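You operate a simulated robot arm through the tools that you are given. There is no shell and no other tool. Be economical: measure what you need, move in short steps, check, and stop when the job is done.

Carry out the task below with a simulated robot arm. There is one attempt and no reset: what you move stays moved.

Task
Power up the source: main switch, all three phase switches, then output on.

The check looks at the end state, three seconds after you hand in, the way a careful person would. Anything else that was tipped, shoved, dropped, spilled or broken makes it a failure.

Robot
A 7-joint arm with a two-finger parallel gripper, fixed in place. Base frame: the origin is at the foot of the arm, x ahead of it, y to its left, z up; the work surface is at about z = 620. Units: mm, rad, N and s.
With the tool pointing down near the work surface it reaches from about 100 to 660 mm from the base axis. Its first joint turns from -2.897 to 2.897 rad. Payload 3.43 kg.
The tool frame sits at the grasp point between the pads (the TCP): z along the fingers, y along the line on which they close. The tips reach 34 mm beyond it. Largest opening 128 mm; finger width 24, thickness 12; the body of the gripper, 48 by 130 mm, starts 96 mm behind the TCP.
Orientation is that of the tool frame in the base frame, as a unit quaternion [w, x, y, z]. With the fingers straight down and closing along the base's y, the tool's x points along the base's -x, its y along +y and its z along -z.

Tools
- The arm moves only by the tool play_rows. Its argument "motion" is a list of rows, each an object (a shift or turn left out is 0, a gripper value left out holds the last) with "linear": the shift along the tool's x, y, z in units of 30 mm (1.0 is 30 mm), a list of three; "turn": the turn, a rotation vector about the tool's x, y, z in units of 4 degrees (1.0 is 4 degrees), a list of three; "claw": the finger opening in mm, from 0 to 128. In form: [{"linear": [tx, ty, tz], "turn": [rx, ry, rz], "claw": claw}, ...]. A call has 1 to 20 rows; each row shifts and turns the commanded pose from where the row before left it, along the tool's axes as they then stand. A call with a number of a shift or a turn outside -1 to 1 is refused whole. Each row takes 0.2 s and may step no farther than 50 mm and 0.15 rad from the row before; otherwise, or with a gripper value out of range, the whole call is refused. Where a pose cannot be reached the arm comes as near as it can. A force on the tool above 80 N (or 10 N above the force at the start of the call, whichever is more), or a blocked arm, ends the call early, and 0.2 s more pass. Each finger travels about 108 mm/s and halts on what it meets, pressing with about 23 N; the grip force reading is that of the motor and also rises with nothing between the fingers. The clock runs only during rows and for 0.2 s after the last one: add rows that do not move to give the fingers time. The reply holds the time, the measured pose of the TCP, the force on the tool along the base axes, the opening and the grip force, in the units named above and with some noise, with the torque about the TCP (base axes, N m) and any sound that the robot's microphone picked up.
- Cameras (640 x 400 px; columns grow to the right, rows downward): "scene" is fixed at [217.1, -665.9, 1800.9]; the picture's right is [0.91, -0.41, 0.00], its down [-0.21, -0.46, -0.86] and it looks along [0.35, 0.79, -0.51] (base axes); focal length 352 px, centre (320, 200). "wrist" rides on the gripper at [76, -11, -160] in the tool frame; the picture's right is [0.15, 0.99, 0.00], its down [-0.88, 0.13, -0.46] and it looks along [-0.45, 0.07, 0.89] (tool axes); focal length 234 px, centre (320, 200). There is no depth. A picture from a camera that has moved, and an enlarged one, comes with that camera's place and axes in the base frame and with its lens. The place of the scene camera against the robot may be out by one fixed shift of up to 18 mm in any direction.
- get_image(camera): a new picture of that camera. It takes no simulated time.
- raise_lower(by): slides the trunk up (or, below 0, down) by that many mm; the arm rides with it, the base frame stays. It gives what a move gives, with no picture.
- inspect(camera, box): a new picture of the part [left, top, right, bottom] of that camera's present view, enlarged. It takes no simulated time.
- sign_off(): hands the job in; it is judged then, once.

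Work in short steps. Places have to be worked out from the pictures, the camera data and where the tool is seen: move nearer, look again, correct. Check each grasp and each placing, and mend what went wrong. You have 120 turns and 64 pictures in all, those below and enlarged ones among them. Open the gripper and draw the arm clear of the work before you hand the job in, unless the task says otherwise; then end with one line.

The tools are called after "Call:" as a command line: name --argument value ..., lists and objects as JSON in quotes. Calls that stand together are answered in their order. play_rows: Moves the arm, as the interface text tells. Its arguments: {"type":"object","properties":{"motion":{"type":"array","items":{"type":"object","properties":{"linear":{"type":"array","items":{"type":"number"}},"turn":{"type":"array","items":{"type":"number"}},"claw":{"type":"number"}}}}},"required":["motion"]} The other tools are called the same way: raise_lower (by) slides the trunk up or down; get_image (camera) takes a picture; inspect (camera, box) takes an enlarged picture of a part of a camera's view; sign_off () hands the job in.

At the start:

```text
time_s: 0.0
position: [412.4, 97.2, 1391.7]
ee_rot: [0.0, 0.0, 1.0, 0.001]
force: [-0.2, -0.5, 0.8]
moment: [0.02, 0.02, 0.03]
opening: 128.0
gripper_force: 0.1
trunk travel left (down, up): [-275.0, 49.0]
```

scene: 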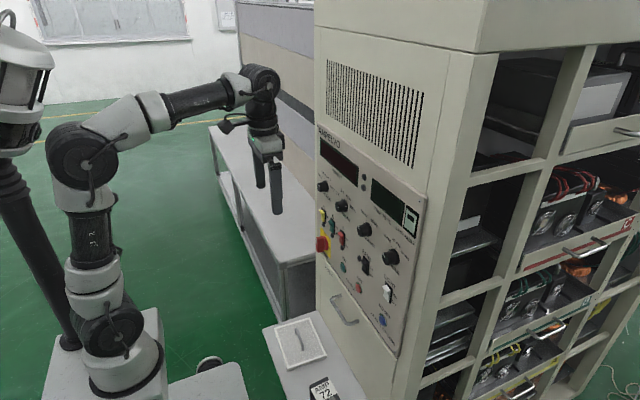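
wrist: 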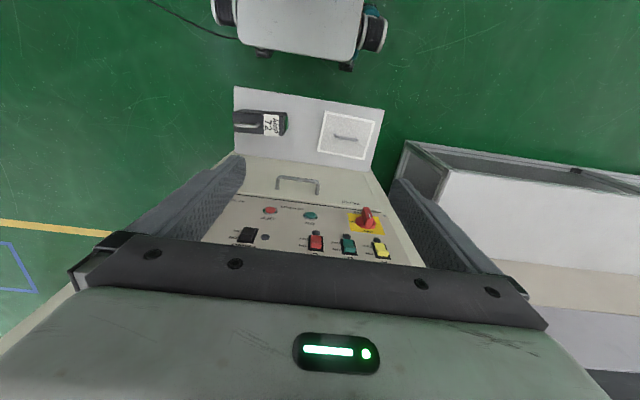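

I start by looking closely at the panel from both cameras.

Call:
inspect --camera "scene" --box '[310, 120, 430, 360]'

Call:
inspect --camera "wrist" --box '[190, 80, 440, 270]'

```text
1.67 times, centred on (370, 240) of scene
camera zoom: at [217.1, -665.9, 1800.9], right [0.91, -0.41, 0.0], down [-0.21, -0.46, -0.86], along [0.35, 0.79, -0.51], focal length 587 px, centre (237, 133)
```

zoom: 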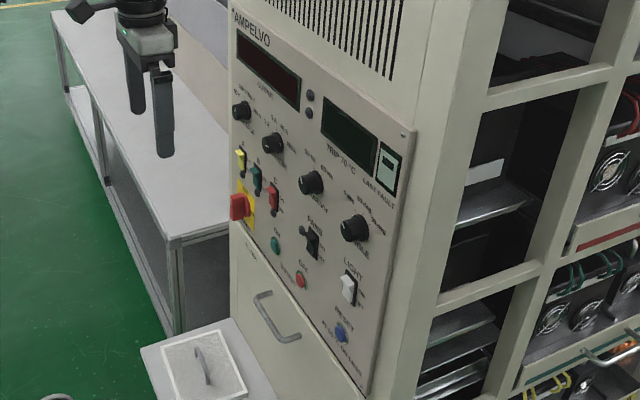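

```text
2.11 times, centred on (315, 175) of wrist
camera zoom: at [336.2, 84.6, 1551.4], right [-0.15, 0.99, 0.0], down [0.88, 0.13, 0.46], along [0.45, 0.07, -0.89], focal length 493 px, centre (330, 253)
```

zoom: 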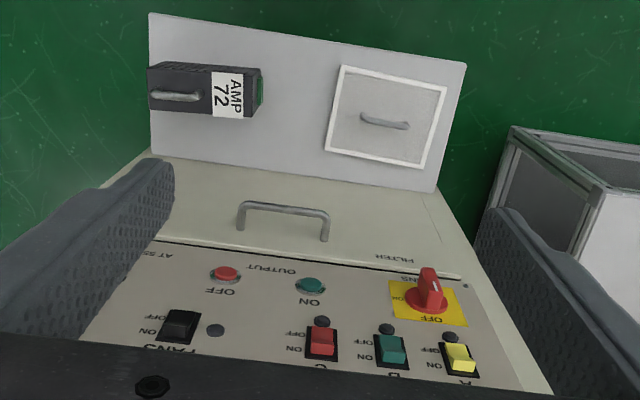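

The red main knob triangulates to about (645, 262, 1017), with the panel facing −x. I turn the tool to point forward (+x) in place, well clear of the panel.

Call:
play_rows --motion '[{"turn": [0, -1, 0]}, {"turn": [0, -1, 0]}, {"turn": [0, -1, 0]}, {"turn": [0, -1, 0]}, {"turn": [0, -1, 0]}, {"turn": [0, -1, 0]}, {"turn": [0, -1, 0]}, {"turn": [0, -1, 0]}, {"turn": [0, -1, 0]}, {"turn": [0, -1, 0]}, {"turn": [0, -1, 0]}, {"turn": [0, -1, 0]}]'

```text
time_s: 2.6
position: [412.2, 94.6, 1390.4]
ee_rot: [0.408, 0.0, 0.913, 0.0]
force: [0.3, 0.0, 0.1]
moment: [-0.03, 0.0, -0.01]
opening: 127.9
gripper_force: 0.0
trunk travel left (down, up): [-275.0, 49.0]
```

Rotation works. I finish the turn to horizontal and close the gripper (partly) on the way.

Call:
play_rows --motion '[{"turn": [0, -1, 0], "claw": 20}, {"turn": [0, -1, 0]}, {"turn": [0, -1, 0]}, {"turn": [0, -1, 0]}, {"turn": [0, -1, 0]}, {"turn": [0, -1, 0]}, {"turn": [0, -1, 0]}, {"turn": [0, -1, 0]}, {"turn": [0, -1, 0]}, {"turn": [0, -1, 0]}, {"turn": [0, -0.5, 0]}]'

Call:
raise_lower --by -250

Call:
get_image --camera "wrist"

Call:
get_image --camera "scene"

```text
time_s: 3.9
position: [426.1, 3.1, 1402.2]
ee_rot: [0.56, 0.109, 0.821, 0.01]
force: [0.0, -0.8, -0.3]
moment: [0.01, -0.03, 0.02]
opening: 20.0
gripper_force: 0.0
trunk travel left (down, up): [-275.0, 49.0]
stopped in row 6: the arm was blocked; the commanded pose is now the measured one
```

```text
time_s: 6.5
position: [424.7, 2.0, 1150.5]
ee_rot: [0.56, 0.11, 0.821, 0.01]
force: [-1.2, -0.4, -0.3]
moment: [0.0, 0.0, 0.0]
opening: 19.8
gripper_force: 0.1
trunk travel left (down, up): [-25.0, 299.0]
```

```text
59 pictures are left
camera wrist: at [249.4, 22.6, 1140.5], right [0.12, 0.99, 0.0], down [-0.09, 0.01, 1.0], along [0.99, -0.12, 0.09], focal length 234 px, centre (320, 200)
```

wrist: 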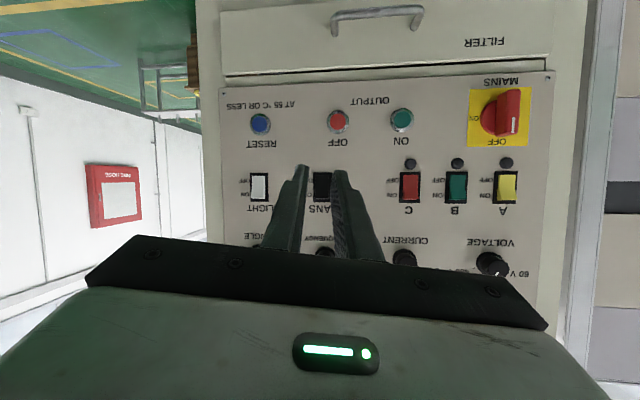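

```text
58 pictures are left
```

scene: 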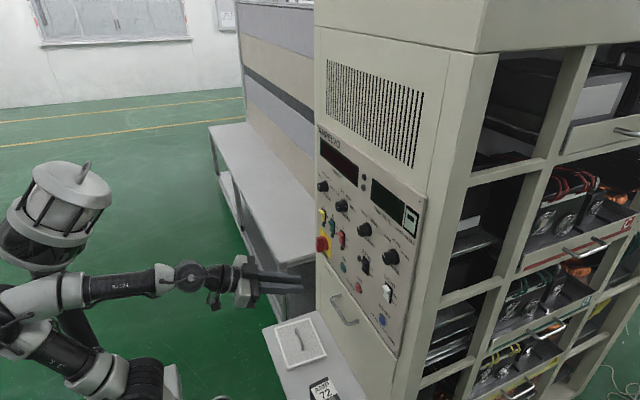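

The whole panel is in view; there's also a RESET "at 55 °C or less", FANS, and a fault display. I read these before acting.

Call:
inspect --camera "scene" --box '[316, 125, 426, 245]'

Call:
inspect --camera "scene" --box '[385, 190, 425, 215]'

Call:
inspect --camera "wrist" --box '[360, 70, 560, 210]'

Call:
inspect --camera "wrist" --box '[210, 70, 360, 260]'

```text
3.33 times, centred on (371, 185) of scene
camera zoom: at [217.1, -665.9, 1800.9], right [0.91, -0.41, 0.0], down [-0.21, -0.46, -0.86], along [0.35, 0.79, -0.51], focal length 1174 px, centre (150, 250)
```

zoom: 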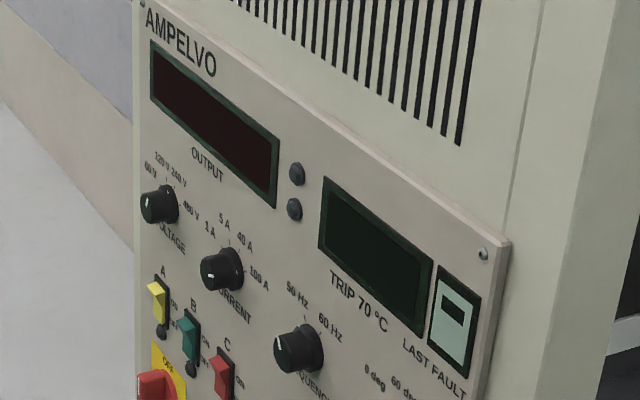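

```text
16.00 times, centred on (405, 202) of scene
camera zoom: at [217.1, -665.9, 1800.9], right [0.91, -0.41, 0.0], down [-0.21, -0.46, -0.86], along [0.35, 0.79, -0.51], focal length 5634 px, centre (-1040, 160)
```

zoom: 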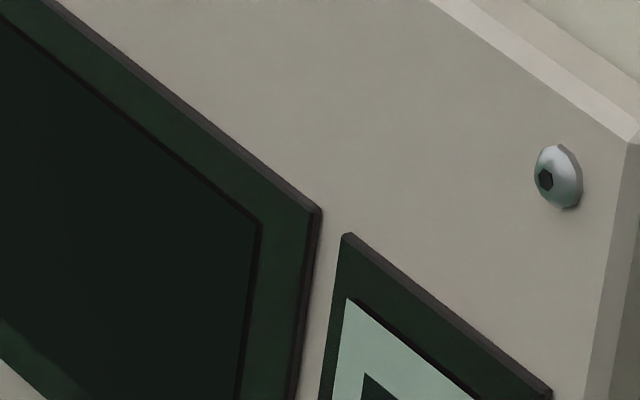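

```text
2.86 times, centred on (460, 140) of wrist
camera zoom: at [249.4, 22.6, 1140.5], right [0.12, 0.99, 0.0], down [-0.09, 0.01, 1.0], along [0.99, -0.12, 0.09], focal length 669 px, centre (-80, 371)
```

zoom: 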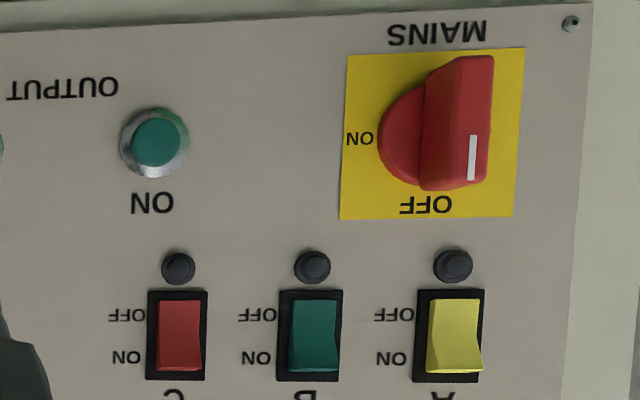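

```text
2.11 times, centred on (285, 165) of wrist
camera zoom: at [249.4, 22.6, 1140.5], right [0.12, 0.99, 0.0], down [-0.09, 0.01, 1.0], along [0.99, -0.12, 0.09], focal length 493 px, centre (394, 274)
```

zoom: 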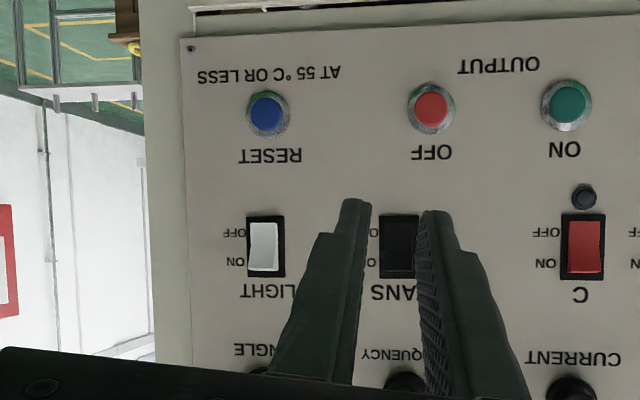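

Call:
inspect --camera "scene" --box '[392, 200, 424, 240]'

Call:
inspect --camera "scene" --box '[312, 200, 402, 270]'

```text
10.00 times, centred on (408, 220) of scene
camera zoom: at [217.1, -665.9, 1800.9], right [0.91, -0.41, 0.0], down [-0.21, -0.46, -0.86], along [0.35, 0.79, -0.51], focal length 3522 px, centre (-560, 0)
```

zoom: 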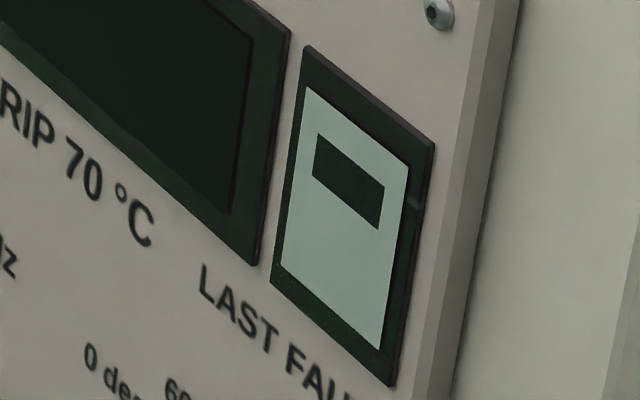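

```text
5.71 times, centred on (357, 235) of scene
camera zoom: at [217.1, -665.9, 1800.9], right [0.91, -0.41, 0.0], down [-0.21, -0.46, -0.86], along [0.35, 0.79, -0.51], focal length 2012 px, centre (109, 0)
```

zoom: 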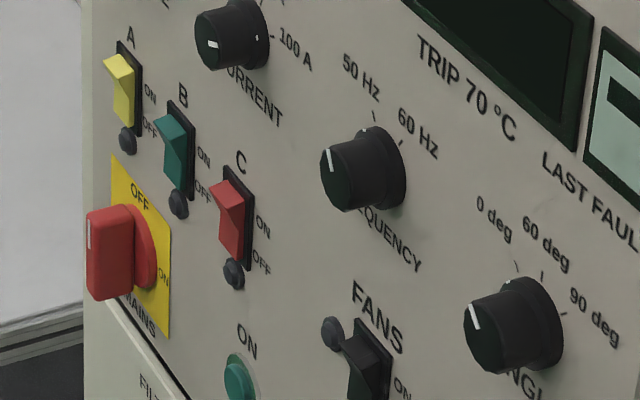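

The rockers' ON halves (top) stick out, so all are off; the knob points at OFF (up), ON is to the right (clockwise). I bring the tool exactly level and facing +x.

Call:
play_rows --motion '[{"turn": [-0.338, -0.892, -0.407]}, {"turn": [-0.338, -0.892, -0.407]}, {"turn": [-0.338, -0.892, -0.407]}, {"turn": [-0.338, -0.892, -0.407]}, {"turn": [-0.338, -0.892, -0.407]}, {"turn": [-0.338, -0.892, -0.407]}]'

```text
time_s: 7.8
position: [439.4, 12.6, 1177.8]
ee_rot: [0.711, -0.009, 0.703, -0.001]
force: [0.0, 0.6, 0.3]
moment: [-0.01, -0.02, 0.0]
opening: 20.0
gripper_force: 0.1
out of reach, approached as far as the arm can: row 5, 6
trunk travel left (down, up): [-25.0, 299.0]
```

Now level. I move toward a standoff in front of the knob: left ~200 mm, down ~90 mm, slightly forward.

Call:
play_rows --motion '[{"linear": [0.4, 0.8, 0.1]}, {"linear": [0.4, 0.8, 0.1]}, {"linear": [0.4, 0.8, 0.1]}, {"linear": [0.4, 0.8, 0.1]}, {"linear": [0.4, 0.8, 0.1]}, {"linear": [0.4, 0.8, 0.1]}, {"linear": [0.4, 0.8, 0.1]}, {"linear": [0.4, 0.8, 0.1]}]'

Call:
get_image --camera "wrist"

```text
time_s: 8.9
position: [437.8, 170.9, 1133.5]
ee_rot: [0.707, -0.052, 0.703, 0.062]
force: [-0.1, -0.4, 0.2]
moment: [0.0, -0.01, -0.03]
opening: 20.1
gripper_force: 0.0
out of reach, approached as far as the arm can: row 1, 2
trunk travel left (down, up): [-25.0, 299.0]
stopped in row 5: the arm was blocked; the commanded pose is now the measured one
```

```text
51 pictures are left
camera wrist: at [281.4, 135.4, 1057.7], right [-0.16, 0.98, -0.13], down [-0.47, 0.04, 0.88], along [0.87, 0.2, 0.46], focal length 234 px, centre (320, 200)
```

wrist: 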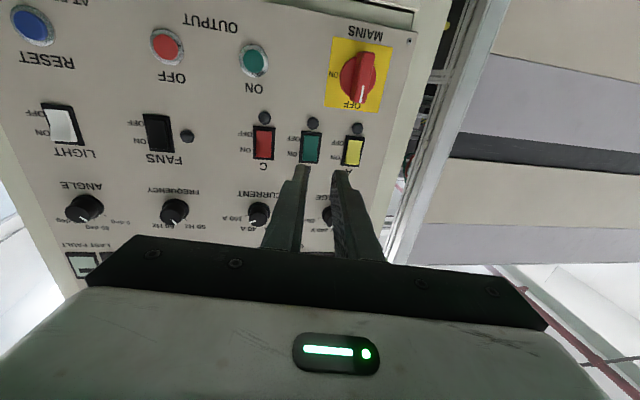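

The arm blocked again; I check its configuration from the scene camera.

Call:
get_image --camera "scene"

```text
50 pictures are left
```

scene: 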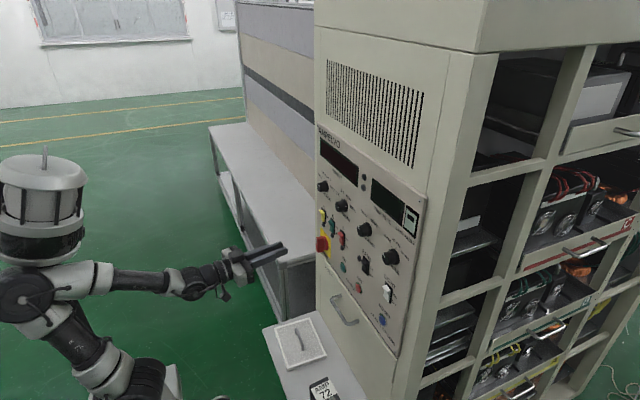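

The elbow looks strongly folded; extending forward should help. I move forward while correcting the tilt.

Call:
play_rows --motion '[{"linear": [0, 0, 0.5], "turn": [0.38, 0, 0]}, {"linear": [0, 0, 0.5], "turn": [0.38, 0, 0]}, {"linear": [0, 0, 0.5], "turn": [0.38, 0, 0]}, {"linear": [0, 0, 0.5], "turn": [0.38, 0, 0]}, {"linear": [0, 0, 0.5], "turn": [0.38, 0, 0]}, {"linear": [0, 0, 0.5], "turn": [0.38, 0, 0]}]'

```text
time_s: 9.7
position: [418.4, 230.1, 1119.3]
ee_rot: [0.706, -0.102, 0.698, 0.063]
force: [-0.4, 0.5, 0.4]
moment: [0.0, 0.0, -0.02]
opening: 19.9
gripper_force: 0.0
trunk travel left (down, up): [-25.0, 299.0]
stopped in row 3: the arm was blocked; the commanded pose is now the measured one
```

The measured motion drifted left and back, so the arm seems to be near a folded joint limit. I let it settle and read the pose again.

Call:
play_rows --motion '[{"linear": [0, 0, 0]}, {"linear": [0, 0, 0.3]}, {"linear": [0, 0, 0.3]}]'

```text
time_s: 10.7
position: [413.4, 244.9, 1131.2]
ee_rot: [0.72, -0.124, 0.68, 0.059]
force: [0.9, 0.8, -0.2]
moment: [0.02, -0.04, -0.02]
opening: 19.8
gripper_force: 0.0
trunk travel left (down, up): [-25.0, 299.0]
stopped in row 3: the arm was blocked; the commanded pose is now the measured one
```

Geometry suggests a wrist-joint limit: the forearm slopes steeply down here, so a level tool is out of range. I'll use a tool pitched ~30° down instead, with zero yaw.

Call:
raise_lower --by -25

Call:
play_rows --motion '[{"turn": [0.366, 0.918, 0.252]}, {"turn": [0.366, 0.918, 0.252]}, {"turn": [0.366, 0.918, 0.252]}, {"turn": [0.366, 0.918, 0.252]}, {"turn": [0.366, 0.918, 0.252]}, {"turn": [0.366, 0.918, 0.252]}, {"turn": [0.366, 0.918, 0.252]}, {"turn": [0.366, 0.918, 0.252]}, {"turn": [0.366, 0.918, 0.252]}]'

Call:
get_image --camera "scene"

```text
time_s: 11.4
position: [412.9, 248.2, 1109.2]
ee_rot: [0.722, -0.125, 0.678, 0.06]
force: [0.5, -1.0, 0.5]
moment: [0.01, 0.02, -0.03]
opening: 20.0
gripper_force: 0.1
trunk travel left (down, up): [0.0, 324.0]
```

```text
time_s: 12.2
position: [439.3, 144.0, 1107.0]
ee_rot: [0.641, 0.026, 0.765, 0.046]
force: [-0.3, 0.2, 0.5]
moment: [0.01, -0.03, -0.04]
opening: 20.0
gripper_force: 0.0
trunk travel left (down, up): [0.0, 324.0]
stopped in row 4: the arm was blocked; the commanded pose is now the measured one
```

```text
49 pictures are left
```

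scene: 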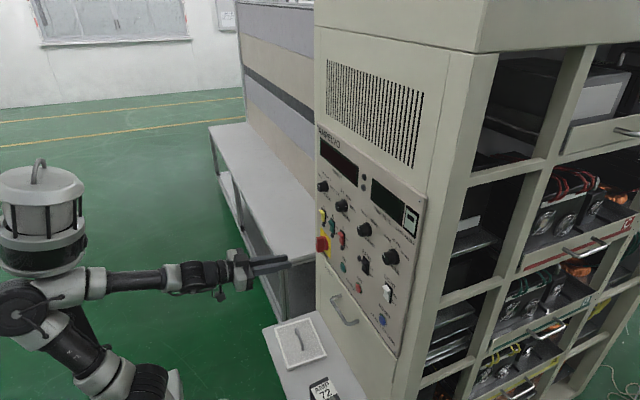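

The tool is nearly level (10° down) but aligned with the forearm – a wrist singularity, so it needs slow steps. I keep this orientation and move left slowly so the hand bends away from the forearm.

Call:
play_rows --motion '[{"linear": [0, 0, 0]}, {"linear": [0, 0.15, 0.1]}, {"linear": [0, 0.15, 0.1]}, {"linear": [0, 0.15, 0.1]}, {"linear": [0, 0.15, 0.1]}, {"linear": [0, 0.15, 0.1]}, {"linear": [0, 0.15, 0.1]}, {"linear": [0, 0.15, 0.1]}, {"linear": [0, 0.15, 0.1]}, {"linear": [0, 0.15, 0.1]}, {"linear": [0, 0.15, 0.1]}, {"linear": [0, 0.15, 0.1]}, {"linear": [0, 0.15, 0.1]}]'

```text
time_s: 13.6
position: [429.4, 201.8, 1087.7]
ee_rot: [0.621, -0.008, 0.78, 0.083]
force: [0.5, -0.2, 0.1]
moment: [0.02, 0.01, -0.03]
opening: 19.8
gripper_force: 0.0
trunk travel left (down, up): [0.0, 324.0]
stopped in row 6: the arm was blocked; the commanded pose is now the measured one
```

I wait to see whether the pose is steady.

Call:
play_rows --motion '[{"linear": [0, 0, 0]}, {"linear": [0, 0, 0]}, {"linear": [0, 0, 0]}, {"linear": [0, 0, 0]}]'

Call:
get_image --camera "scene"

```text
time_s: 14.6
position: [431.5, 200.6, 1089.5]
ee_rot: [0.622, -0.007, 0.778, 0.083]
force: [-0.1, -1.5, 0.4]
moment: [0.03, 0.01, -0.01]
opening: 19.8
gripper_force: 0.1
trunk travel left (down, up): [0.0, 324.0]
```

```text
48 pictures are left
```

scene: 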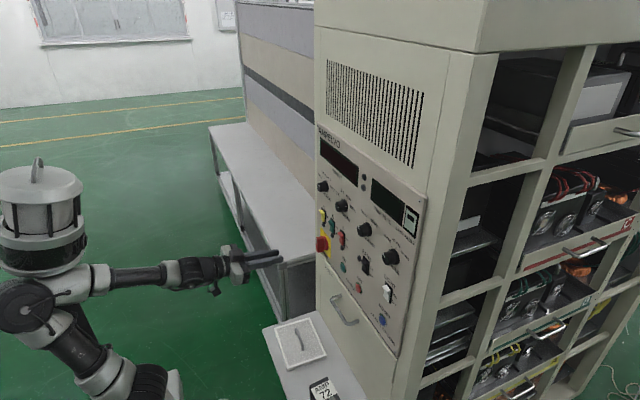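

Steady. The elbow may be crowding the robot's head/trunk; I move straight forward in base x slowly to unfold the arm.

Call:
play_rows --motion '[{"linear": [-0.04, 0, 0.2]}, {"linear": [-0.04, 0, 0.2]}, {"linear": [-0.04, 0, 0.2]}, {"linear": [-0.04, 0, 0.2]}, {"linear": [-0.04, 0, 0.2]}, {"linear": [-0.04, 0, 0.2]}, {"linear": [-0.04, 0, 0.2]}, {"linear": [-0.04, 0, 0.2]}]'

```text
time_s: 16.6
position: [423.7, 249.6, 1100.6]
ee_rot: [0.644, -0.073, 0.756, 0.09]
force: [-0.4, 0.9, -0.6]
moment: [0.02, -0.02, -0.06]
opening: 19.7
gripper_force: 0.1
trunk travel left (down, up): [0.0, 324.0]
stopped in row 8: the arm was blocked; the commanded pose is now the measured one
```

I take a closer look at the arm for a collision with its own head/trunk.

Call:
inspect --camera "scene" --box '[0, 140, 300, 400]'

```text
1.54 times, centred on (150, 270) of scene
camera zoom: at [217.1, -665.9, 1800.9], right [0.91, -0.41, 0.0], down [-0.21, -0.46, -0.86], along [0.35, 0.79, -0.51], focal length 542 px, centre (582, 92)
```

zoom: 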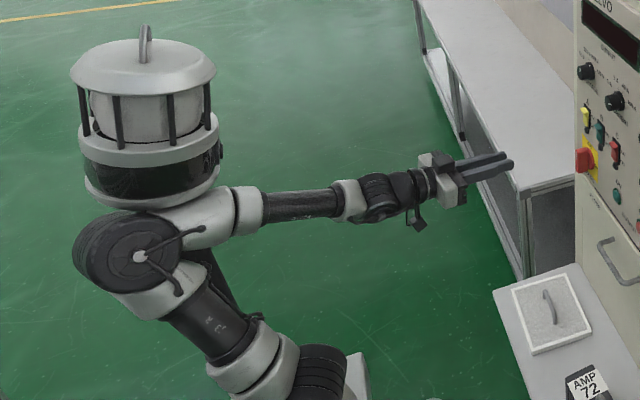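

The lidar head sits right against the elbow: the folded, back-leaning elbow is colliding with it. I'll unfold: pitch the tool down and go forward at once so the elbow comes forward.

Call:
play_rows --motion '[{"linear": [-0.1, -0.3, 0.3], "turn": [0.27, 0.74, 0.08]}, {"linear": [-0.1, -0.3, 0.3], "turn": [0.27, 0.74, 0.08]}, {"linear": [-0.1, -0.3, 0.3], "turn": [0.27, 0.74, 0.08]}, {"linear": [-0.1, -0.3, 0.3], "turn": [0.27, 0.74, 0.08]}, {"linear": [-0.2, -0.3, 0.3], "turn": [0.27, 0.74, 0.08]}, {"linear": [-0.2, -0.3, 0.3], "turn": [0.27, 0.74, 0.08]}, {"linear": [-0.2, -0.3, 0.3], "turn": [0.27, 0.74, 0.08]}, {"linear": [-0.2, -0.3, 0.3], "turn": [0.27, 0.74, 0.08]}, {"linear": [-0.3, 0, 0.3], "turn": [0.27, 0.74, 0.08]}, {"linear": [-0.3, 0, 0.3], "turn": [0.27, 0.74, 0.08]}, {"linear": [-0.3, 0, 0.3], "turn": [0.27, 0.74, 0.08]}, {"linear": [-0.3, 0, 0.3], "turn": [0.27, 0.74, 0.08]}]'

```text
time_s: 17.2
position: [414.1, 252.2, 1068.0]
ee_rot: [0.568, -0.081, 0.811, 0.111]
force: [0.1, -0.8, 0.0]
moment: [0.0, -0.05, -0.05]
opening: 20.1
gripper_force: 0.1
trunk travel left (down, up): [0.0, 324.0]
stopped in row 3: the arm was blocked; the commanded pose is now the measured one
```

Call:
play_rows --motion '[{"linear": [-0.5, 0, 0.2], "turn": [0, 0.5, 0]}, {"linear": [-0.5, 0, 0.2], "turn": [0, 0.5, 0]}, {"linear": [-0.5, 0, 0.2], "turn": [0, 0.5, 0]}, {"linear": [-0.5, 0, 0.2], "turn": [0, 0.5, 0]}, {"linear": [-0.5, 0, 0.2], "turn": [0, 0.5, 0]}, {"linear": [-0.5, 0, 0.2], "turn": [0, 0.5, 0]}]'

```text
time_s: 17.9
position: [392.7, 261.7, 1034.2]
ee_rot: [0.49, -0.11, 0.854, 0.134]
force: [-0.2, 0.0, -0.3]
moment: [-0.01, -0.01, -0.02]
opening: 19.9
gripper_force: 0.1
trunk travel left (down, up): [0.0, 324.0]
stopped in row 3: the arm was blocked; the commanded pose is now the measured one
```

The contact pushes the arm leftward. I extend straight along the tool axis (forward-down), which should unfold the elbow off the head.

Call:
play_rows --motion '[{"linear": [0, 0.1, 0.4]}, {"linear": [0, 0.1, 0.4]}, {"linear": [0, 0.1, 0.4]}, {"linear": [0, 0.1, 0.4]}, {"linear": [0, 0.1, 0.4]}, {"linear": [0, 0.1, 0.4]}]'

Call:
inspect --camera "scene" --box '[0, 140, 300, 400]'

```text
time_s: 18.7
position: [360.7, 327.6, 1011.7]
ee_rot: [0.49, -0.179, 0.84, 0.15]
force: [-0.6, -0.3, -0.1]
moment: [-0.01, 0.03, -0.04]
opening: 20.0
gripper_force: 0.1
trunk travel left (down, up): [0.0, 324.0]
stopped in row 4: the arm was blocked; the commanded pose is now the measured one
```

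```text
1.54 times, centred on (150, 270) of scene
camera zoom: at [217.1, -665.9, 1800.9], right [0.91, -0.41, 0.0], down [-0.21, -0.46, -0.86], along [0.35, 0.79, -0.51], focal length 542 px, centre (582, 92)
```

zoom: 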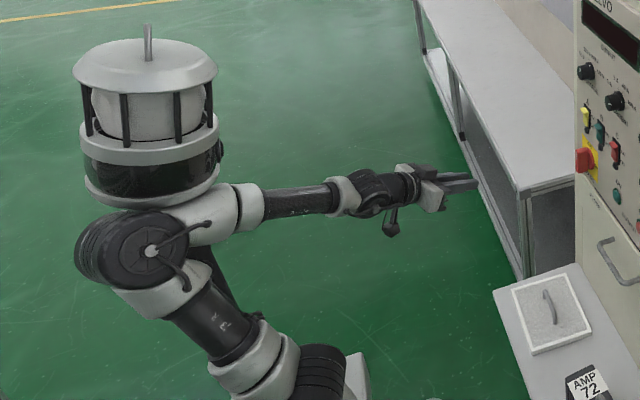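

The arm keeps being pushed left off the head. I check the wrist view for room on the left before rotating further that way.

Call:
get_image --camera "wrist"

Call:
play_rows --motion '[{"linear": [0, 0, 0]}, {"linear": [0, 0, 0]}]'

```text
45 pictures are left
camera wrist: at [208.0, 237.1, 1022.0], right [-0.51, 0.86, -0.05], down [-0.01, 0.06, 1.0], along [0.86, 0.51, -0.02], focal length 234 px, centre (320, 200)
```

wrist: 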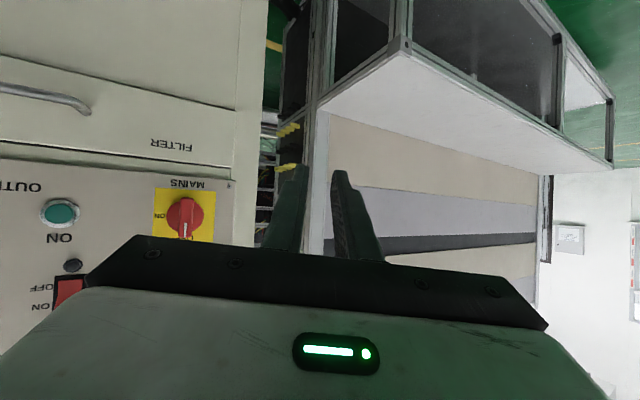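

```text
time_s: 19.3
position: [358.8, 329.2, 1012.0]
ee_rot: [0.489, -0.182, 0.84, 0.151]
force: [-0.5, 0.1, 0.0]
moment: [-0.02, 0.01, 0.02]
opening: 20.0
gripper_force: 0.2
trunk travel left (down, up): [0.0, 324.0]
```

There is room on the left. I rotate the whole arm rigidly left about the base axis by ~10° to clear the head.

Call:
play_rows --motion '[{"linear": [0.19, 0.95, -0.2], "turn": [-0.767, 0.066, -0.417]}, {"linear": [0.19, 0.95, -0.2], "turn": [-0.767, 0.066, -0.417]}, {"linear": [0.19, 0.95, -0.2], "turn": [-0.767, 0.066, -0.417]}, {"linear": [0, 0, 0]}]'

```text
time_s: 20.3
position: [302.9, 390.2, 1015.4]
ee_rot: [0.474, -0.254, 0.819, 0.199]
force: [0.8, 0.2, 0.9]
moment: [0.01, 0.01, -0.02]
opening: 19.9
gripper_force: 0.1
trunk travel left (down, up): [0.0, 324.0]
```

Free motion again. Now I pitch the tool down and raise it gently, to bring the elbow up/forward away from the head's underside.

Call:
play_rows --motion '[{"turn": [0, 0.7, 0]}, {"turn": [0, 0.7, 0]}, {"turn": [0, 0.7, 0]}, {"turn": [0, 0.7, 0]}, {"turn": [0, 0.7, 0]}, {"turn": [0, 0.7, 0]}]'

Call:
get_image --camera "scene"

```text
time_s: 21.7
position: [264.0, 357.3, 953.2]
ee_rot: [0.314, -0.296, 0.893, 0.129]
force: [-0.2, 0.0, -0.2]
moment: [-0.01, -0.01, -0.01]
opening: 20.0
gripper_force: 0.1
trunk travel left (down, up): [0.0, 324.0]
stopped in row 6: the arm was blocked; the commanded pose is now the measured one
```

```text
44 pictures are left
```

scene: 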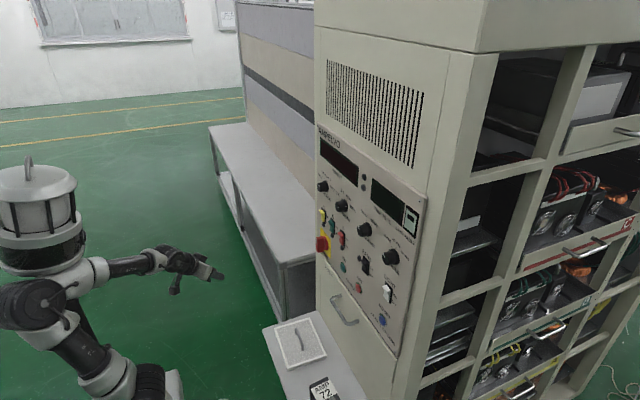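

The elbow is still wedged under the head. Rotating left was free, so I continue rigidly about the base axis by another ~35° so the back-leaning elbow swings out to the right of the head.

Call:
play_rows --motion '[{"linear": [0.217, 0.867, -0.13], "turn": [-0.557, 0.039, -0.674]}, {"linear": [0.217, 0.867, -0.13], "turn": [-0.557, 0.039, -0.674]}, {"linear": [0.217, 0.867, -0.13], "turn": [-0.557, 0.039, -0.674]}, {"linear": [0.217, 0.867, -0.13], "turn": [-0.557, 0.039, -0.674]}, {"linear": [0.217, 0.867, -0.13], "turn": [-0.557, 0.039, -0.674]}, {"linear": [0.217, 0.867, -0.13], "turn": [-0.557, 0.039, -0.674]}, {"linear": [0.217, 0.867, -0.13], "turn": [-0.557, 0.039, -0.674]}, {"linear": [0.217, 0.867, -0.13], "turn": [-0.557, 0.039, -0.674]}, {"linear": [0.217, 0.867, -0.13], "turn": [-0.557, 0.039, -0.674]}, {"linear": [0, 0, 0]}]'

Call:
get_image --camera "scene"

```text
time_s: 24.1
position: [70.6, 440.2, 938.2]
ee_rot: [0.25, -0.502, 0.803, 0.203]
force: [0.0, 0.7, -0.3]
moment: [0.01, 0.0, 0.03]
opening: 20.0
gripper_force: 0.0
trunk travel left (down, up): [0.0, 324.0]
stopped in row 10: the arm was blocked; the commanded pose is now the measured one
```

```text
43 pictures are left
```

scene: 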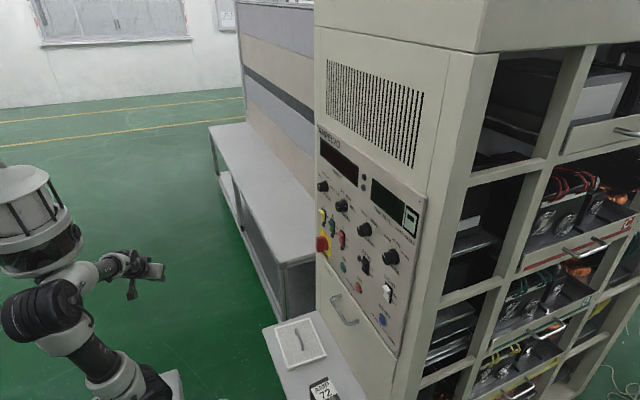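

Call:
inspect --camera "scene" --box '[0, 150, 200, 400]'

```text
1.60 times, centred on (100, 275) of scene
camera zoom: at [217.1, -665.9, 1800.9], right [0.91, -0.41, 0.0], down [-0.21, -0.46, -0.86], along [0.35, 0.79, -0.51], focal length 563 px, centre (672, 80)
```

zoom: 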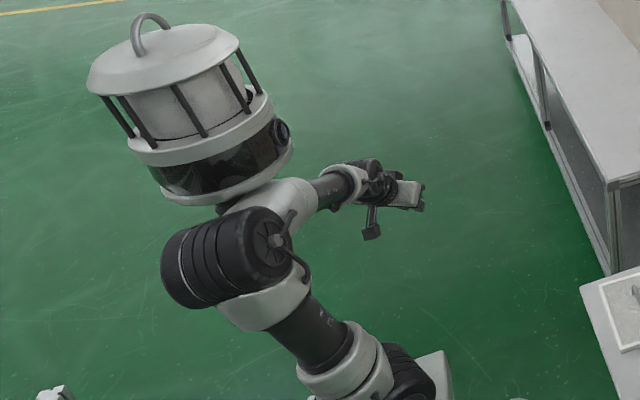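

The arm is now beside the head (elbow roughly above the shoulder). I extend radially outward here in small steps to unfold the elbow.

Call:
play_rows --motion '[{"linear": [-0.378, 0.132, 0.3]}, {"linear": [-0.378, 0.132, 0.3]}, {"linear": [-0.378, 0.132, 0.3]}, {"linear": [-0.378, 0.132, 0.3]}, {"linear": [-0.378, 0.132, 0.3]}, {"linear": [-0.378, 0.132, 0.3]}, {"linear": [-0.378, 0.132, 0.3]}, {"linear": [-0.378, 0.132, 0.3]}]'

Call:
inspect --camera "scene" --box '[0, 150, 200, 400]'

```text
time_s: 25.2
position: [-37.6, 490.8, 925.9]
ee_rot: [0.194, -0.592, 0.747, 0.234]
force: [0.2, 0.5, 0.3]
moment: [-0.03, 0.02, 0.0]
opening: 20.1
gripper_force: 0.1
trunk travel left (down, up): [0.0, 324.0]
stopped in row 5: the arm was blocked; the commanded pose is now the measured one
```

```text
1.60 times, centred on (100, 275) of scene
camera zoom: at [217.1, -665.9, 1800.9], right [0.91, -0.41, 0.0], down [-0.21, -0.46, -0.86], along [0.35, 0.79, -0.51], focal length 563 px, centre (672, 80)
```

zoom: 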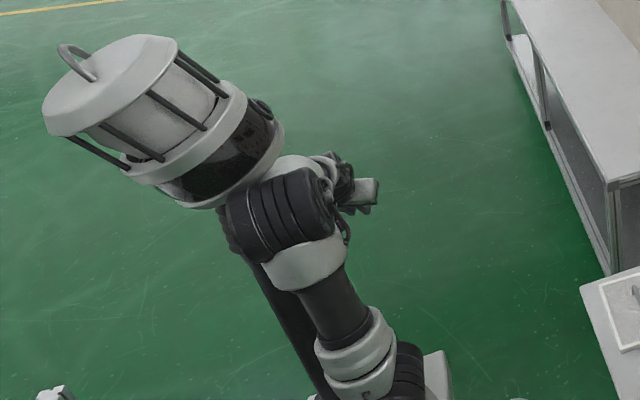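

The head is being nudged by the elbow whenever the elbow swings toward +y. I rotate rigidly back right by ~59° so that unfolding moves the elbow toward +x instead, past the head.

Call:
play_rows --motion '[{"linear": [-0.27, -0.907, 0.054], "turn": [0.468, -0.099, 0.674]}, {"linear": [-0.27, -0.907, 0.054], "turn": [0.468, -0.099, 0.674]}, {"linear": [-0.27, -0.907, 0.054], "turn": [0.468, -0.099, 0.674]}, {"linear": [-0.27, -0.907, 0.054], "turn": [0.468, -0.099, 0.674]}, {"linear": [-0.27, -0.907, 0.054], "turn": [0.468, -0.099, 0.674]}, {"linear": [-0.27, -0.907, 0.054], "turn": [0.468, -0.099, 0.674]}, {"linear": [-0.27, -0.907, 0.054], "turn": [0.468, -0.099, 0.674]}, {"linear": [-0.27, -0.907, 0.054], "turn": [0.468, -0.099, 0.674]}, {"linear": [-0.27, -0.907, 0.054], "turn": [0.468, -0.099, 0.674]}, {"linear": [-0.27, -0.907, 0.054], "turn": [0.468, -0.099, 0.674]}, {"linear": [-0.27, -0.907, 0.054], "turn": [0.468, -0.099, 0.674]}, {"linear": [-0.27, -0.907, 0.054], "turn": [0.468, -0.099, 0.674]}, {"linear": [-0.27, -0.907, 0.054], "turn": [0.468, -0.099, 0.674]}, {"linear": [-0.27, -0.907, 0.054], "turn": [0.468, -0.099, 0.674]}, {"linear": [-0.27, -0.907, 0.054], "turn": [0.468, -0.099, 0.674]}, {"linear": [-0.27, -0.907, 0.054], "turn": [0.468, -0.099, 0.674]}, {"linear": [-0.27, -0.907, 0.054], "turn": [0.468, -0.099, 0.674]}]'

Call:
inspect --camera "scene" --box '[0, 150, 200, 400]'

```text
time_s: 28.8
position: [400.5, 307.9, 935.5]
ee_rot: [0.291, -0.152, 0.937, 0.116]
force: [0.2, 0.2, -1.0]
moment: [0.01, -0.03, -0.01]
opening: 20.1
gripper_force: 0.1
trunk travel left (down, up): [0.0, 324.0]
```

```text
1.60 times, centred on (100, 275) of scene
camera zoom: at [217.1, -665.9, 1800.9], right [0.91, -0.41, 0.0], down [-0.21, -0.46, -0.86], along [0.35, 0.79, -0.51], focal length 563 px, centre (672, 80)
```

zoom: 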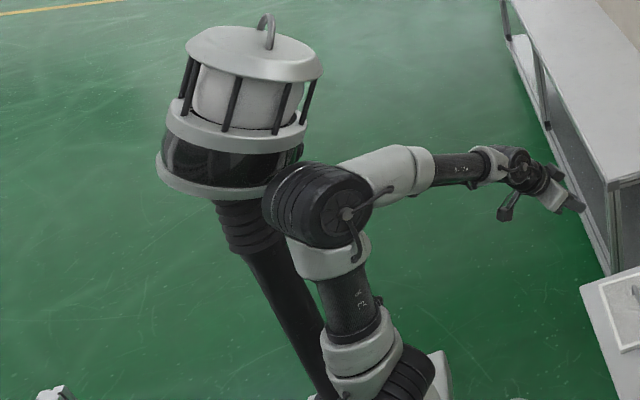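

The arm is clear of the head now, with the elbow forward. From here I keep the arm extended: I move to a standoff near (520, 220, 1040) with yaw 0 and pitch 30° down.

Call:
play_rows --motion '[{"linear": [-0.466, -0.387, 0.1], "turn": [0.515, -0.63, 0.215]}, {"linear": [-0.466, -0.387, 0.1], "turn": [0.515, -0.63, 0.215]}, {"linear": [-0.466, -0.387, 0.1], "turn": [0.515, -0.63, 0.215]}, {"linear": [-0.466, -0.387, 0.1], "turn": [0.515, -0.63, 0.215]}, {"linear": [-0.466, -0.387, 0], "turn": [0.515, -0.63, 0.215]}, {"linear": [-0.466, -0.387, 0], "turn": [0.515, -0.63, 0.215]}, {"linear": [-0.466, -0.387, 0], "turn": [0.515, -0.63, 0.215]}, {"linear": [-0.466, -0.387, 0], "turn": [0.515, -0.63, 0.215]}, {"linear": [-0.466, -0.387, 0], "turn": [0.515, -0.63, 0.215]}, {"linear": [-0.466, -0.387, 0], "turn": [0.515, -0.63, 0.215]}]'

Call:
get_image --camera "wrist"

Call:
get_image --camera "scene"

```text
time_s: 31.0
position: [526.3, 213.8, 1018.7]
ee_rot: [0.5, 0.0, 0.866, -0.001]
force: [0.1, 0.4, 1.1]
moment: [-0.03, 0.01, -0.03]
opening: 20.1
gripper_force: 0.1
trunk travel left (down, up): [0.0, 324.0]
```

```text
39 pictures are left
camera wrist: at [349.4, 203.0, 1034.5], right [-0.07, 0.99, -0.13], down [0.05, 0.13, 0.99], along [1.0, 0.06, -0.05], focal length 234 px, centre (320, 200)
```

wrist: 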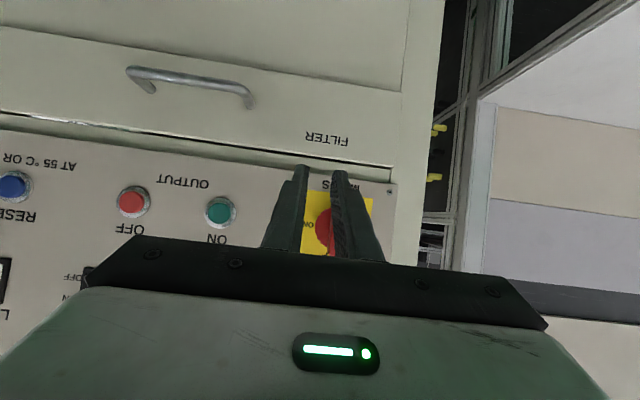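

```text
38 pictures are left
```

scene: 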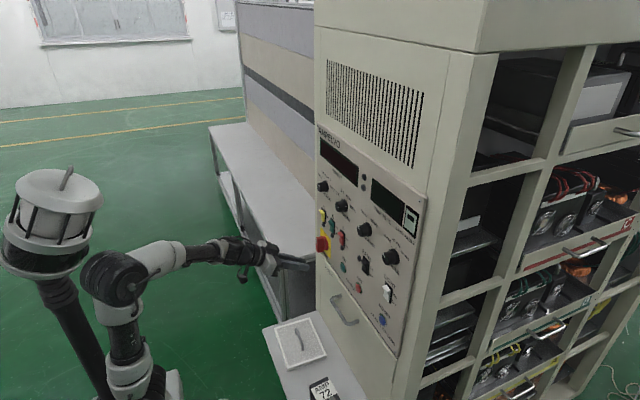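

Perfect control here. I level the tool to about 10° pitch while rising a bit.

Call:
play_rows --motion '[{"linear": [-0.2, 0.1, 0], "turn": [0, -0.7, 0]}, {"linear": [-0.2, 0.1, 0], "turn": [0, -0.7, 0]}, {"linear": [-0.2, 0.1, 0], "turn": [0, -0.7, 0]}, {"linear": [-0.2, 0.1, 0], "turn": [0, -0.7, 0]}, {"linear": [-0.2, 0.1, 0], "turn": [0, -0.7, 0]}, {"linear": [-0.2, 0.1, 0], "turn": [0, -0.7, 0]}, {"linear": [-0.2, 0.1, 0], "turn": [0, -0.7, 0]}]'

Call:
get_image --camera "wrist"

```text
time_s: 32.6
position: [540.4, 234.9, 1058.3]
ee_rot: [0.64, 0.0, 0.768, -0.002]
force: [0.1, 0.9, -0.2]
moment: [-0.01, -0.02, 0.01]
opening: 20.1
gripper_force: 0.1
trunk travel left (down, up): [0.0, 324.0]
```

```text
37 pictures are left
camera wrist: at [370.4, 223.6, 1012.8], right [-0.02, 0.99, -0.15], down [-0.29, 0.13, 0.95], along [0.96, 0.07, 0.28], focal length 234 px, centre (320, 200)
```

wrist: 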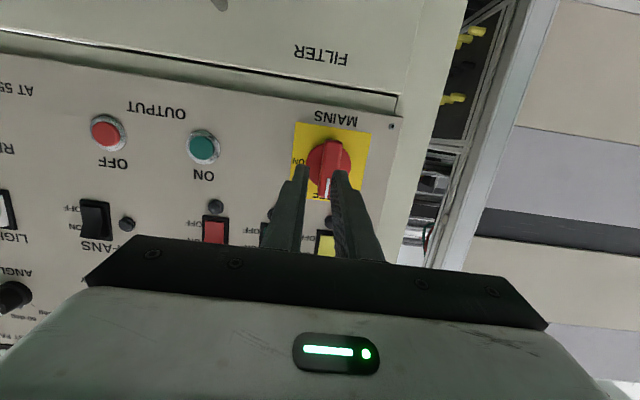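

Call:
inspect --camera "wrist" --box '[250, 100, 410, 260]'

Call:
inspect --camera "scene" --box '[250, 200, 350, 290]'

```text
2.50 times, centred on (330, 180) of wrist
camera zoom: at [370.4, 223.6, 1012.8], right [-0.02, 0.99, -0.15], down [-0.29, 0.13, 0.95], along [0.96, 0.07, 0.28], focal length 585 px, centre (295, 250)
```

zoom: 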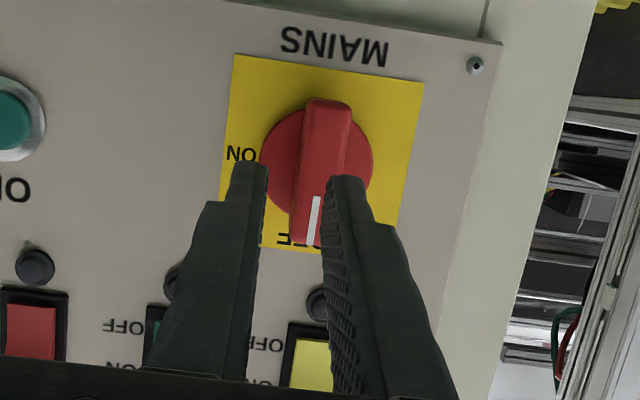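

```text
4.44 times, centred on (300, 245) of scene
camera zoom: at [217.1, -665.9, 1800.9], right [0.91, -0.41, 0.0], down [-0.21, -0.46, -0.86], along [0.35, 0.79, -0.51], focal length 1565 px, centre (409, 0)
```

zoom: 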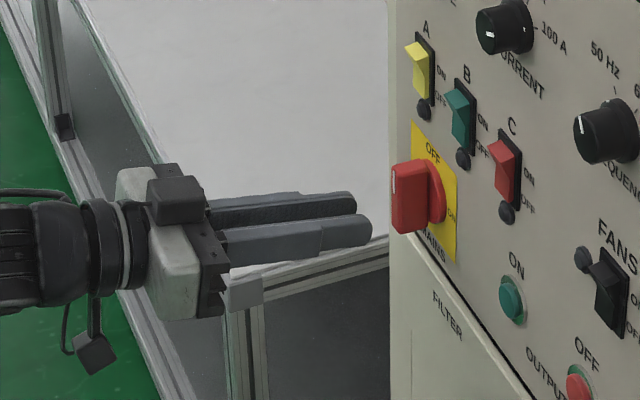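

The knob axis triangulates to about y=251, z=1046 with panel at x≈655; the bar is ~20 mm thick. I level the tool, align with the axis and open to 46 mm.

Call:
play_rows --motion '[{"linear": [0.13, 0.18, 0], "turn": [0, -0.87, 0], "claw": 46}, {"linear": [0.13, 0.18, 0], "turn": [0, -0.87, 0]}, {"linear": [0.13, 0.18, 0], "turn": [0, -0.87, 0]}, {"linear": [0, 0, 0]}]'

Call:
inspect --camera "wrist" --box '[230, 70, 430, 270]'

```text
time_s: 33.6
position: [540.0, 251.3, 1046.5]
ee_rot: [0.707, 0.0, 0.707, -0.001]
force: [-0.5, -0.5, 0.3]
moment: [-0.05, 0.03, 0.02]
opening: 46.1
gripper_force: 0.1
trunk travel left (down, up): [0.0, 324.0]
```

```text
2.00 times, centred on (330, 170) of wrist
camera zoom: at [379.9, 239.7, 971.1], right [0.0, 0.99, -0.15], down [-0.46, 0.13, 0.88], along [0.89, 0.07, 0.45], focal length 468 px, centre (300, 260)
```

zoom: 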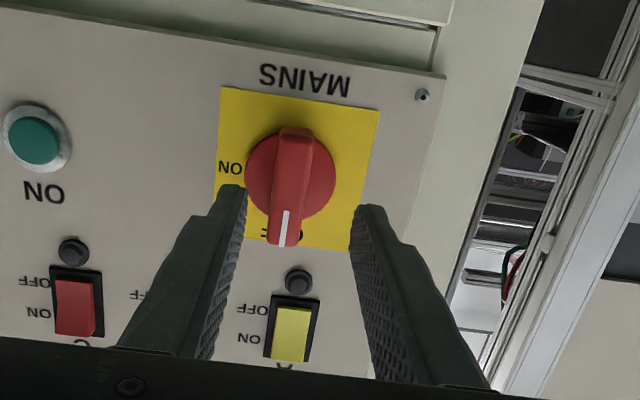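

Well centred and level. I advance 45 mm so the fingertips straddle the bar, and check.

Call:
play_rows --motion '[{"linear": [0, 0, 0.3]}, {"linear": [0, 0, 0.3]}, {"linear": [0, 0, 0.3]}, {"linear": [0, 0, 0.3]}, {"linear": [0, 0, 0.3]}, {"linear": [0, 0, 0]}]'

Call:
inspect --camera "wrist" --box '[230, 70, 430, 270]'

Call:
inspect --camera "scene" --box '[270, 205, 350, 285]'

```text
time_s: 35.0
position: [585.2, 250.7, 1047.9]
ee_rot: [0.707, 0.0, 0.707, -0.001]
force: [-0.3, 0.6, -0.2]
moment: [-0.02, 0.0, 0.02]
opening: 46.2
gripper_force: 0.1
trunk travel left (down, up): [0.0, 324.0]
```

```text
2.00 times, centred on (330, 170) of wrist
camera zoom: at [425.6, 239.8, 971.3], right [0.0, 0.99, -0.15], down [-0.46, 0.13, 0.88], along [0.89, 0.07, 0.45], focal length 468 px, centre (300, 260)
```

zoom: 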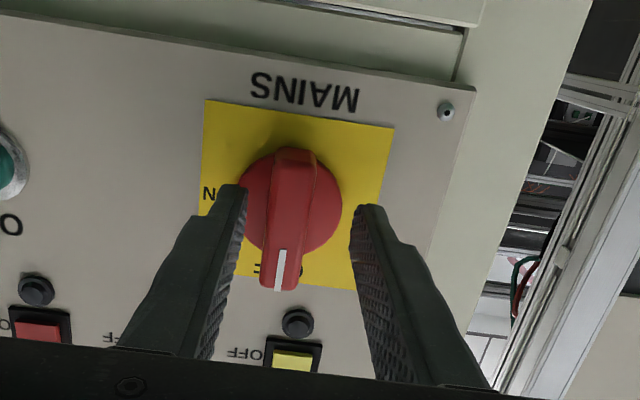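

```text
5.00 times, centred on (310, 245) of scene
camera zoom: at [217.1, -665.9, 1800.9], right [0.91, -0.41, 0.0], down [-0.21, -0.46, -0.86], along [0.35, 0.79, -0.51], focal length 1761 px, centre (370, -25)
```

zoom: 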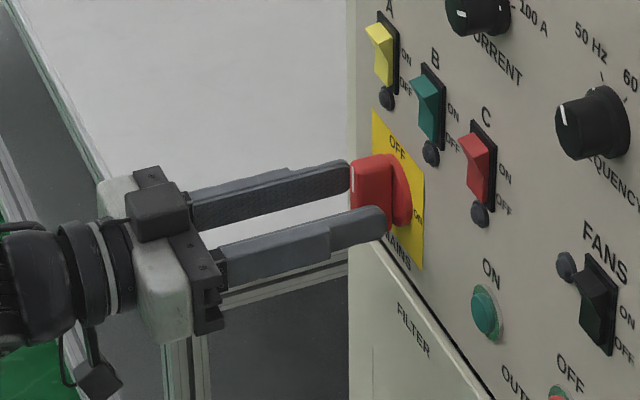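

Fingers straddle the bar just in front of the disc. I close on the bar.

Call:
play_rows --motion '[{"claw": 30}, {"claw": 10}, {"claw": 10}, {"claw": 10}]'

Call:
inspect --camera "wrist" --box '[230, 70, 430, 270]'

```text
time_s: 36.0
position: [585.9, 244.8, 1047.2]
ee_rot: [0.707, 0.003, 0.707, -0.003]
force: [-5.2, -27.8, -4.0]
moment: [0.09, -0.99, -0.36]
opening: 18.0
gripper_force: 44.9
trunk travel left (down, up): [0.0, 324.0]
```

```text
2.00 times, centred on (330, 170) of wrist
camera zoom: at [426.2, 236.1, 971.3], right [0.01, 0.99, -0.15], down [-0.45, 0.14, 0.88], along [0.89, 0.06, 0.45], focal length 468 px, centre (300, 260)
```

zoom: 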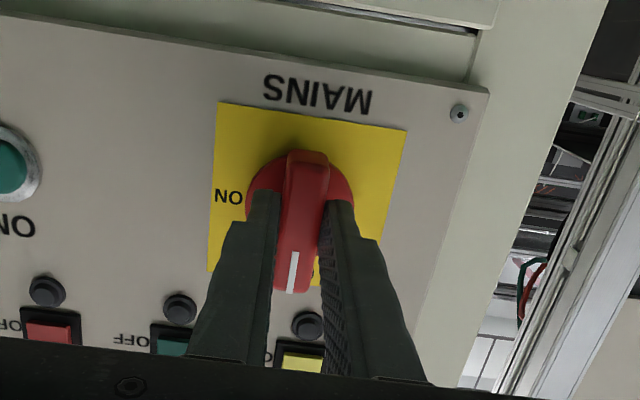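

Gripped (18 mm bar); the sideways load shows the axis is ~6 mm further right. I recentre by −6 mm and check the load.

Call:
play_rows --motion '[{"linear": [0, -0.1, 0]}, {"linear": [0, -0.1, 0]}, {"linear": [0, 0, 0]}]'

```text
time_s: 36.8
position: [586.0, 245.8, 1047.8]
ee_rot: [0.707, 0.0, 0.707, -0.001]
force: [13.7, -8.4, 3.1]
moment: [0.07, 1.24, -0.14]
opening: 17.8
gripper_force: 45.4
trunk travel left (down, up): [0.0, 324.0]
```

Load is mostly gone. I turn clockwise (+ about tool z) 40° first.

Call:
play_rows --motion '[{"turn": [0, 0, 1]}, {"turn": [0, 0, 1]}, {"turn": [0, 0, 1]}, {"turn": [0, 0, 1]}, {"turn": [0, 0, 1]}, {"turn": [0, 0, 1]}, {"turn": [0, 0, 1]}, {"turn": [0, 0, 1]}, {"turn": [0, 0, 1]}, {"turn": [0, 0, 1]}, {"turn": [0, 0, 0]}]'

Call:
inspect --camera "scene" --box '[270, 205, 350, 285]'

```text
time_s: 39.2
position: [585.2, 248.1, 1047.5]
ee_rot: [0.665, 0.241, 0.664, 0.241]
force: [26.8, 17.6, 16.0]
moment: [-0.09, 0.44, 0.83]
opening: 17.8
gripper_force: 45.1
trunk travel left (down, up): [0.0, 324.0]
```

```text
5.00 times, centred on (310, 245) of scene
camera zoom: at [217.1, -665.9, 1800.9], right [0.91, -0.41, 0.0], down [-0.21, -0.46, -0.86], along [0.35, 0.79, -0.51], focal length 1761 px, centre (370, -25)
```

zoom: 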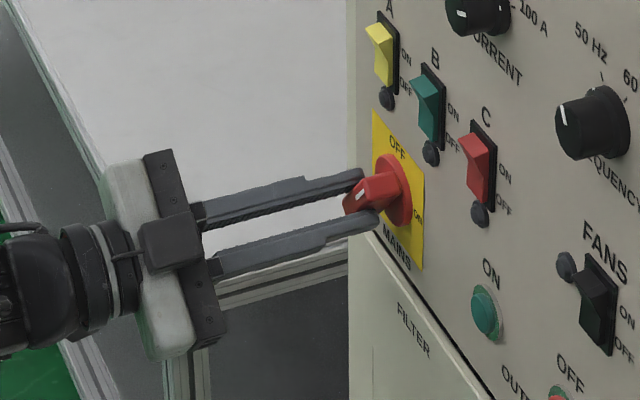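

The knob follows. I continue the remaining 50°.

Call:
play_rows --motion '[{"turn": [0, 0, 1]}, {"turn": [0, 0, 1]}, {"turn": [0, 0, 1]}, {"turn": [0, 0, 1]}, {"turn": [0, 0, 1]}, {"turn": [0, 0, 1]}, {"turn": [0, 0, 1]}, {"turn": [0, 0, 1]}, {"turn": [0, 0, 1]}, {"turn": [0, 0, 1]}, {"turn": [0, 0, 1]}, {"turn": [0, 0, 1]}, {"turn": [0, 0, 0.5]}, {"turn": [0, 0, 0]}]'

Call:
inspect --camera "scene" --box '[270, 205, 350, 285]'

Call:
get_image --camera "wrist"

```text
time_s: 42.2
position: [584.5, 245.2, 1051.5]
ee_rot: [0.494, 0.501, 0.516, 0.488]
force: [-11.1, 20.0, -49.3]
moment: [0.09, 0.86, 1.6]
opening: 18.4
gripper_force: 44.7
out of reach, approached as far as the arm can: row 12, 13
trunk travel left (down, up): [0.0, 324.0]
```

```text
5.00 times, centred on (310, 245) of scene
camera zoom: at [217.1, -665.9, 1800.9], right [0.91, -0.41, 0.0], down [-0.21, -0.46, -0.86], along [0.35, 0.79, -0.51], focal length 1761 px, centre (370, -25)
```

zoom: 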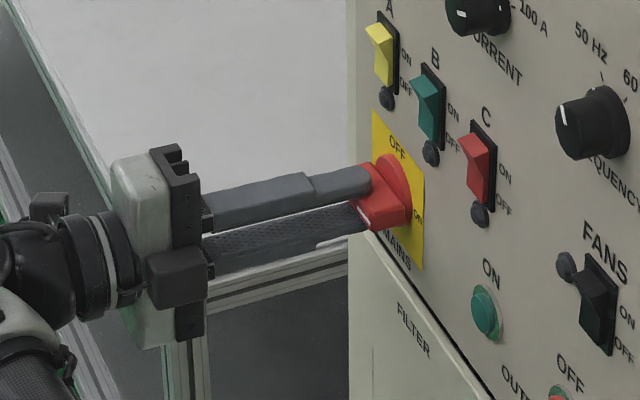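

```text
28 pictures are left
camera wrist: at [423.3, 320.8, 1044.3], right [0.03, 0.16, 0.99], down [-0.44, -0.88, 0.16], along [0.9, -0.44, 0.04], focal length 234 px, centre (320, 200)
```

wrist: 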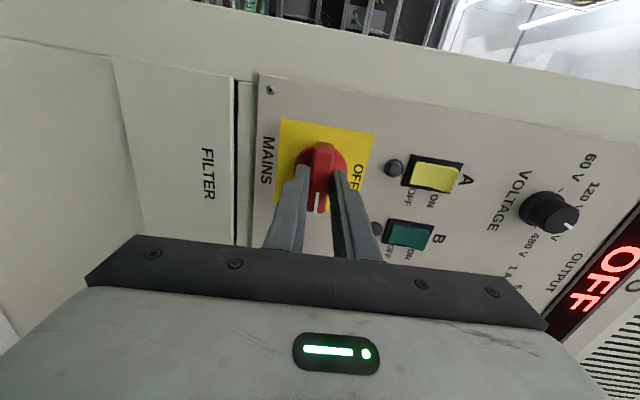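

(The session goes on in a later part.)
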